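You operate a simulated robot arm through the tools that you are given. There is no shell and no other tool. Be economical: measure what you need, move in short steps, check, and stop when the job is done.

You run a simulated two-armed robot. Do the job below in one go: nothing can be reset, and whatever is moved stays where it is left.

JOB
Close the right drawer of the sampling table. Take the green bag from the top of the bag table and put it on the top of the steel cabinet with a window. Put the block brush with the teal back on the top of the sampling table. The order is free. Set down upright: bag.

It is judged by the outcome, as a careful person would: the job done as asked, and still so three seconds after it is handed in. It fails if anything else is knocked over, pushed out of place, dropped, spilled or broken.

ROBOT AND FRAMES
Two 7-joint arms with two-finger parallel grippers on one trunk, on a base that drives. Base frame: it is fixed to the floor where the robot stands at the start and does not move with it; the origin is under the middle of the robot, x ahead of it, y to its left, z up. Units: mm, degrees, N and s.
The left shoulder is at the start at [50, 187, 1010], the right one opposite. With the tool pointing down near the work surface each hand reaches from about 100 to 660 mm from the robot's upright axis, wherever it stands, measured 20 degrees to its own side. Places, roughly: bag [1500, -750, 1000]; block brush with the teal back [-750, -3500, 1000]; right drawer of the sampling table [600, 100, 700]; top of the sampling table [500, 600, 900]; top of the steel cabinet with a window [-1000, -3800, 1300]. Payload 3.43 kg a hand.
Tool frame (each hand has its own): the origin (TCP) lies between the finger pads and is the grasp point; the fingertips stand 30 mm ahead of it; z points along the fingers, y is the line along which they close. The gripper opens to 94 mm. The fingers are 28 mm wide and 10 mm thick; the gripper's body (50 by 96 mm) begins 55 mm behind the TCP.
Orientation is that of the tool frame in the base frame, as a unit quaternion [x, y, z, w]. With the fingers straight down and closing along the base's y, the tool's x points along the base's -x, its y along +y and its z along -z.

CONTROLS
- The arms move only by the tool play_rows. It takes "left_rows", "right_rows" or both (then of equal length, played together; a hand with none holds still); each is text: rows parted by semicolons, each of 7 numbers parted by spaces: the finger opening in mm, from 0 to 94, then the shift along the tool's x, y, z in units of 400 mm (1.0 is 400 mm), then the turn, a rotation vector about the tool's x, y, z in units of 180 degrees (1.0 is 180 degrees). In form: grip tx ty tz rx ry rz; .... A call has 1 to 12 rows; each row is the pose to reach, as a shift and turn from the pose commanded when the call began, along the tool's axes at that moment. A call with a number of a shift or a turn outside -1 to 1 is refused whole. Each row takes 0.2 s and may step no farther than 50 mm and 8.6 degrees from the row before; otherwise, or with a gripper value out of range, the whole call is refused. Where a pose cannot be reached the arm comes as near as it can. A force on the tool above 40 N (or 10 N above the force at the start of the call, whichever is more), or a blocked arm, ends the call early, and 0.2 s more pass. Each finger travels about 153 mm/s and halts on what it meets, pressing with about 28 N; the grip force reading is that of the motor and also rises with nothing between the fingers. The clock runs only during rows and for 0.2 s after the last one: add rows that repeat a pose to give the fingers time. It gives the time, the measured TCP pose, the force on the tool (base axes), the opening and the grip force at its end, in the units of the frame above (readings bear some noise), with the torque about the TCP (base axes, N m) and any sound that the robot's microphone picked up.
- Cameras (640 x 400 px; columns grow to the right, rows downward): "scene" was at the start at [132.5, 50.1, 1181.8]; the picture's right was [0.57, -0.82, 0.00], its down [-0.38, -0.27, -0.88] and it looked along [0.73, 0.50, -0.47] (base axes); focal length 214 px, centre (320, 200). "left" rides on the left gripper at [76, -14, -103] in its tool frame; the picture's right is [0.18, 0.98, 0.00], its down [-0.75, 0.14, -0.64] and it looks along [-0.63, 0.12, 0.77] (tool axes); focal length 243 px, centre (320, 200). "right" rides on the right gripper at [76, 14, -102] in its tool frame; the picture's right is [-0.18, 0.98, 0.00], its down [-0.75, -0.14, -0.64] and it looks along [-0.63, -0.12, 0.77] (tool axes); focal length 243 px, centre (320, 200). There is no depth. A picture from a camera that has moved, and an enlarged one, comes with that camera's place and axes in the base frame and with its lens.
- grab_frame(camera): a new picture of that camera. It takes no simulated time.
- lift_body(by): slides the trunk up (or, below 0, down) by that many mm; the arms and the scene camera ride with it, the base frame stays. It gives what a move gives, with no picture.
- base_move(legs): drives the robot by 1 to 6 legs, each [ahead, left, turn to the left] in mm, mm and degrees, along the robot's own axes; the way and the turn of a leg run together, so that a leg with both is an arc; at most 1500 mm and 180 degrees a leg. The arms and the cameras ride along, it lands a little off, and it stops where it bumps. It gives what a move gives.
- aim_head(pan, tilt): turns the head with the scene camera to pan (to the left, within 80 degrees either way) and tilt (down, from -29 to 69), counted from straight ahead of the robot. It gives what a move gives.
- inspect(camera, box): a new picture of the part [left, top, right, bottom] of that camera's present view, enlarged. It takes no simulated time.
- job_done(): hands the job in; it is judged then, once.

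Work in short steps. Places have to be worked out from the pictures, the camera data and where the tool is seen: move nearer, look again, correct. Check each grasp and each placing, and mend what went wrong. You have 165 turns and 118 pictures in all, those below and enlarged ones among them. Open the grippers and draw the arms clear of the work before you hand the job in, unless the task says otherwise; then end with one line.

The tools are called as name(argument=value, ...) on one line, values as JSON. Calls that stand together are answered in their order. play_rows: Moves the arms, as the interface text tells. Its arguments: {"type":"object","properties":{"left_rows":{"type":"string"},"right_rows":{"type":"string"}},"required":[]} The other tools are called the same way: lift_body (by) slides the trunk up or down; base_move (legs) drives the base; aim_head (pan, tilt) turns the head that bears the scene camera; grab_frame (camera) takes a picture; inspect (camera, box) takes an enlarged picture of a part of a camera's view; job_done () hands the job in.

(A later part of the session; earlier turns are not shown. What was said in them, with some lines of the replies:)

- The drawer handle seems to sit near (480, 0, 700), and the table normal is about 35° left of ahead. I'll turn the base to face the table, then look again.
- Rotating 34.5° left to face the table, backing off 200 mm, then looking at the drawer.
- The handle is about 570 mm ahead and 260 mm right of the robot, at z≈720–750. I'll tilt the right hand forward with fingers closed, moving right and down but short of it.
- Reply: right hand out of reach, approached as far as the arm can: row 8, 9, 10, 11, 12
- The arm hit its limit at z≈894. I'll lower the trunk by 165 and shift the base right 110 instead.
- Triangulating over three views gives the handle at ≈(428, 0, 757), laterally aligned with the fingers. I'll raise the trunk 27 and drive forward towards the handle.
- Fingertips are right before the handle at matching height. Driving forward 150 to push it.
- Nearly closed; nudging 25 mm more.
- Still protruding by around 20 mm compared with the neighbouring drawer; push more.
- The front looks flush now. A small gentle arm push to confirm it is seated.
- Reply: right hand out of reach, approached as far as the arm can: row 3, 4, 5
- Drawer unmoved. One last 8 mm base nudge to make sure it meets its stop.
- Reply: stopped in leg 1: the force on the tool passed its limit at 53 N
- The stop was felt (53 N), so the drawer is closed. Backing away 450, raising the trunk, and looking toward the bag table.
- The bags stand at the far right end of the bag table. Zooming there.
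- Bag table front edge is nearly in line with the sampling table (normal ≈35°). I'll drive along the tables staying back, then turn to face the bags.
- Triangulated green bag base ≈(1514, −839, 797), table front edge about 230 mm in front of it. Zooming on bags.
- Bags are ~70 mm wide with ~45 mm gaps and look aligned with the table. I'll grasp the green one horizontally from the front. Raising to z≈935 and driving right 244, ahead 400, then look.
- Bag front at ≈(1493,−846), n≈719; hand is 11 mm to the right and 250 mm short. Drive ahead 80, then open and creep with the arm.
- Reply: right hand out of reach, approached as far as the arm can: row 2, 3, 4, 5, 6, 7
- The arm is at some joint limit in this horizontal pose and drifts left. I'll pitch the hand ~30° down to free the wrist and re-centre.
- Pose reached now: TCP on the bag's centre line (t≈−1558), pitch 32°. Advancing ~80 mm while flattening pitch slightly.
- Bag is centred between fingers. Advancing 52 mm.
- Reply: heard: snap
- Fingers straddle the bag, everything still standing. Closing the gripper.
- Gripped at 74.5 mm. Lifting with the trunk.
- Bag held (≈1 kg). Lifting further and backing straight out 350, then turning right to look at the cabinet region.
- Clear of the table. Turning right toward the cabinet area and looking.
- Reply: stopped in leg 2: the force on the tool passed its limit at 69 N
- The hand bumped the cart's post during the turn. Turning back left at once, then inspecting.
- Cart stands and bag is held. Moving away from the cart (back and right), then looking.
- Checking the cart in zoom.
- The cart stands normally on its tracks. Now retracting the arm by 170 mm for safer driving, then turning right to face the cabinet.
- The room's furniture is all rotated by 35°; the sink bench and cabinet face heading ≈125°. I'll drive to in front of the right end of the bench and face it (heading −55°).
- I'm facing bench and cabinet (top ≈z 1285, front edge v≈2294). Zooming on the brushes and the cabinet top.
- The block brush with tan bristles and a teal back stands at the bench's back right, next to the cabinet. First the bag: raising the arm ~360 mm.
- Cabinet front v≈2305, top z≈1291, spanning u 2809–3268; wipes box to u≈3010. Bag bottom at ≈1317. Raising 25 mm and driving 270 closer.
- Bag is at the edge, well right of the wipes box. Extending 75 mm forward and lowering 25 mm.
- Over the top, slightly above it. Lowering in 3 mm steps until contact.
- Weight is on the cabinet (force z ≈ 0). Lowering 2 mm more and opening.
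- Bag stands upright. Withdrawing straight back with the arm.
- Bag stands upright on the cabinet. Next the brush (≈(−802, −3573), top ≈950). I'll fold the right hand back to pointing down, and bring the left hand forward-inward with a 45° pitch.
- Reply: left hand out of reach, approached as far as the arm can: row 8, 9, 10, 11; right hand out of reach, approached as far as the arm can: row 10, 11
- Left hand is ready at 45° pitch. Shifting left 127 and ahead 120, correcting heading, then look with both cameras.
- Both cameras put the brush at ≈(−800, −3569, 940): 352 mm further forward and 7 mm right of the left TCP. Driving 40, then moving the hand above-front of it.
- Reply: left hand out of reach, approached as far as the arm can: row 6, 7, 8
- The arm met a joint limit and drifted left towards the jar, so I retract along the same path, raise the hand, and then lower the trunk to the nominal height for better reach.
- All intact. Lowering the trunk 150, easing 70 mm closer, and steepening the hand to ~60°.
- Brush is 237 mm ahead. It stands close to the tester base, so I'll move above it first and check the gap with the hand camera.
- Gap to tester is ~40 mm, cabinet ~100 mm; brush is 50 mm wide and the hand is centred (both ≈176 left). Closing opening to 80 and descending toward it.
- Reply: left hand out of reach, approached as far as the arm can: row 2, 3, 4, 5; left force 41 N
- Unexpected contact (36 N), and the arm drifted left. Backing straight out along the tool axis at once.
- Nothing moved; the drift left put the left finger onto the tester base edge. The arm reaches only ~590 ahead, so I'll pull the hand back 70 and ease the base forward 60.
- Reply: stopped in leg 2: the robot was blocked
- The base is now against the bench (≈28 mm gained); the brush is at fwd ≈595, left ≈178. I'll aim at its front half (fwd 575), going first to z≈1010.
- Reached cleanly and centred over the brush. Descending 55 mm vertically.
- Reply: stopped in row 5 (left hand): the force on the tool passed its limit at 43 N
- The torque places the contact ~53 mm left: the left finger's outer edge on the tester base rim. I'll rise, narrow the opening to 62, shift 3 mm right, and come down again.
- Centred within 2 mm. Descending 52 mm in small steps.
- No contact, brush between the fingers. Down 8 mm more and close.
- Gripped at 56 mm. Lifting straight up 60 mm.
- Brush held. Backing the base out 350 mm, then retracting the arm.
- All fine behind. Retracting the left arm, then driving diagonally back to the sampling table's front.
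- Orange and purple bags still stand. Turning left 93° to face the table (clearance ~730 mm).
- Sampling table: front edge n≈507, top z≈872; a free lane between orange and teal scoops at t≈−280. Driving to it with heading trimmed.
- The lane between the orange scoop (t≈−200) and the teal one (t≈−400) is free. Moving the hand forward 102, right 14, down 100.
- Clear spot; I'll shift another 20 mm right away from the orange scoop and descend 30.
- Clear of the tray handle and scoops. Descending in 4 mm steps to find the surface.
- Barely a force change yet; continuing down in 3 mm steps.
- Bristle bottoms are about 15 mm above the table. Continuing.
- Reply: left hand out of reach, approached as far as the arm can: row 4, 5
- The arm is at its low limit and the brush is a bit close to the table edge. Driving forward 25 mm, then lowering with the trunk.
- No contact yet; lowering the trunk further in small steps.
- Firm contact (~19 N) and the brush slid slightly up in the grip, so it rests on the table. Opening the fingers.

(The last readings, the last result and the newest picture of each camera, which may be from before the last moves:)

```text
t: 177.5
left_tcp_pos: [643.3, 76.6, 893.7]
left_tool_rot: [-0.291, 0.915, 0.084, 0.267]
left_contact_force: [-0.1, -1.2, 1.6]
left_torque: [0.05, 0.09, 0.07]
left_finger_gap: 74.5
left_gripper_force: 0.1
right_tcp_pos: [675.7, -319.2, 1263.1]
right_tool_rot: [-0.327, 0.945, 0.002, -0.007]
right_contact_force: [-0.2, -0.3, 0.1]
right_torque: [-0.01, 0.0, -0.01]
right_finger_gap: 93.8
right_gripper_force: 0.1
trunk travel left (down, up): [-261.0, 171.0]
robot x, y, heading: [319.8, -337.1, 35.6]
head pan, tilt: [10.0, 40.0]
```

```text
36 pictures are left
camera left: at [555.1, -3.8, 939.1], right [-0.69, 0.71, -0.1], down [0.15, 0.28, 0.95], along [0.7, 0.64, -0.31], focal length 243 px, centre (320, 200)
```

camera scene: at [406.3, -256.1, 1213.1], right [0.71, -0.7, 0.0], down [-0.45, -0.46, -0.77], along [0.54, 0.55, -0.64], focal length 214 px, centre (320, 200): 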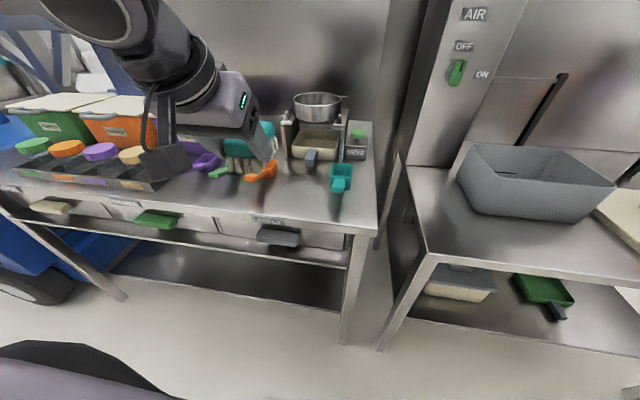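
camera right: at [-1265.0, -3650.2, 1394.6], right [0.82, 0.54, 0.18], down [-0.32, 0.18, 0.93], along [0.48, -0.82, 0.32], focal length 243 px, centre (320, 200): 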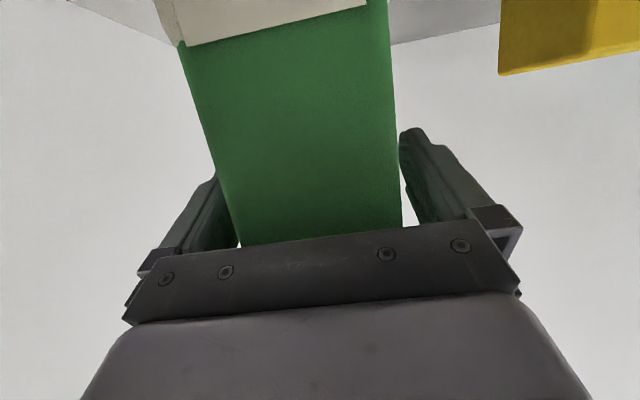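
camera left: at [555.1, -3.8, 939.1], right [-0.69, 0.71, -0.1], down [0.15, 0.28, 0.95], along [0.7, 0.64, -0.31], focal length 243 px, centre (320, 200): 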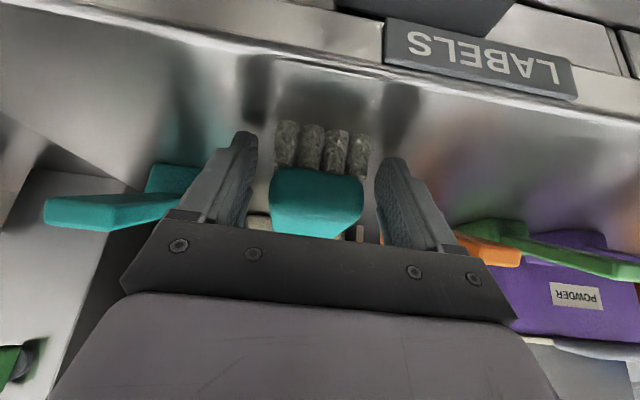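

Released; the brush stands on its own. Raising the trunk straight up to clear it.

lift_body(by=110)

grab_frame(camera="left")

```text
t: 178.9
left_tcp_pos: [644.9, 78.3, 1003.7]
left_tool_rot: [-0.291, 0.914, 0.085, 0.269]
left_contact_force: [0.6, 0.2, -0.6]
left_torque: [0.0, -0.02, 0.01]
left_finger_gap: 75.9
left_gripper_force: 0.1
right_tcp_pos: [675.9, -318.1, 1371.6]
right_tool_rot: [-0.327, 0.945, 0.001, -0.008]
right_contact_force: [-0.2, -0.6, -0.1]
right_torque: [-0.03, 0.02, 0.02]
right_finger_gap: 94.1
right_gripper_force: 0.0
trunk travel left (down, up): [-371.0, 61.0]
robot x, y, heading: [323.0, -332.2, 35.5]
head pan, tilt: [10.0, 40.0]
```

```text
35 pictures are left
camera left: at [555.9, -3.3, 1049.2], right [-0.69, 0.71, -0.1], down [0.15, 0.28, 0.95], along [0.7, 0.64, -0.3], focal length 243 px, centre (320, 200)
```

left: 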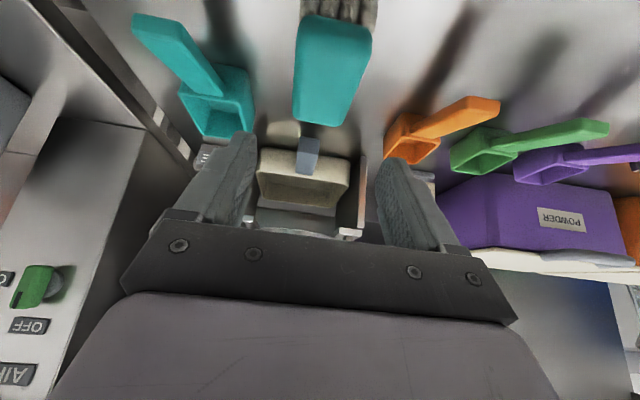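

Brush stands on the table, scoops untouched. Backing away 400 and checking the whole table.

base_move(legs=[[-400, 0, 0]])

aim_head(pan=0, tilt=30)

grab_frame(camera="scene")

inspect(camera="scene", box=[180, 130, 380, 260])

```text
t: 181.4
left_tcp_pos: [317.8, -156.4, 1003.4]
left_tool_rot: [-0.29, 0.914, 0.084, 0.269]
left_contact_force: [0.9, -0.6, 0.5]
left_torque: [-0.02, -0.01, 0.0]
left_finger_gap: 75.8
left_gripper_force: 0.0
right_tcp_pos: [348.3, -553.6, 1372.1]
right_tool_rot: [-0.325, 0.946, 0.0, -0.007]
right_contact_force: [0.1, -0.1, 0.4]
right_torque: [-0.03, -0.01, 0.05]
right_finger_gap: 94.0
right_gripper_force: 0.1
trunk travel left (down, up): [-371.0, 61.0]
robot x, y, heading: [-4.5, -569.8, 35.4]
head pan, tilt: [10.0, 40.0]
```

```text
t: 182.1
left_tcp_pos: [317.5, -156.9, 1001.6]
left_tool_rot: [-0.29, 0.915, 0.085, 0.269]
left_contact_force: [0.4, 0.3, -0.4]
left_torque: [-0.03, 0.01, 0.01]
left_finger_gap: 76.0
left_gripper_force: 0.1
right_tcp_pos: [347.6, -552.7, 1371.1]
right_tool_rot: [-0.326, 0.945, 0.001, -0.008]
right_contact_force: [0.5, -0.6, 0.6]
right_torque: [-0.01, 0.03, -0.02]
right_finger_gap: 94.4
right_gripper_force: 0.0
trunk travel left (down, up): [-371.0, 61.0]
robot x, y, heading: [-9.1, -567.5, 35.3]
head pan, tilt: [0.0, 30.0]
```

```text
34 pictures are left
camera scene: at [112.9, -483.6, 1324.4], right [0.58, -0.81, 0.0], down [-0.41, -0.29, -0.87], along [0.71, 0.5, -0.5], focal length 214 px, centre (320, 200)
```

scene: 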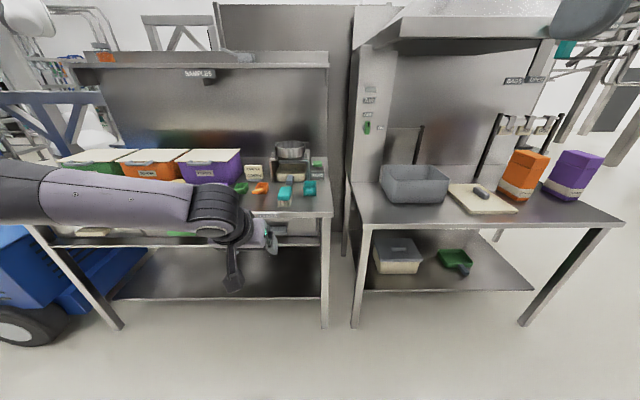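

```text
3.08 times, centred on (280, 195) of scene
camera zoom: at [112.9, -483.6, 1324.4], right [0.58, -0.81, 0.0], down [-0.41, -0.29, -0.87], along [0.71, 0.5, -0.5], focal length 660 px, centre (443, 215)
```

zoom: 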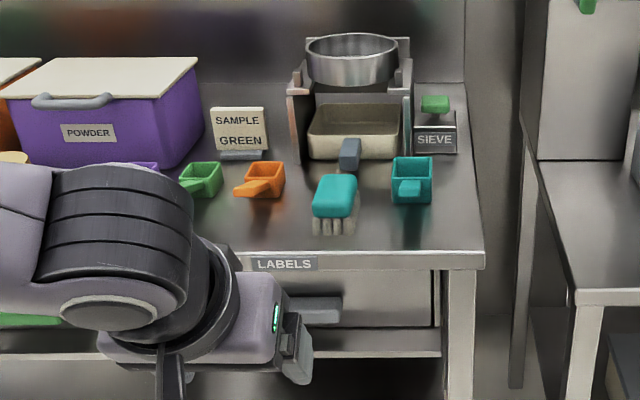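

The brush stands on the sampling table, the drawer looks shut, the bag was last seen upright on the cabinet, and both arms are clear with grippers open. Handing in.

job_done()

```text
The job is handed in.
```

I closed the drawer, put the green bag upright on top of the window cabinet and put the teal-backed brush on the sampling table. Along the way the held bag or hand bumped the cart at 69 N, and a finger pressed the tester by the sink twice (about 40 N); in pictures both looked unmoved. I also heard an unexplained "snap" while reaching for the bag, but nothing looked broken.
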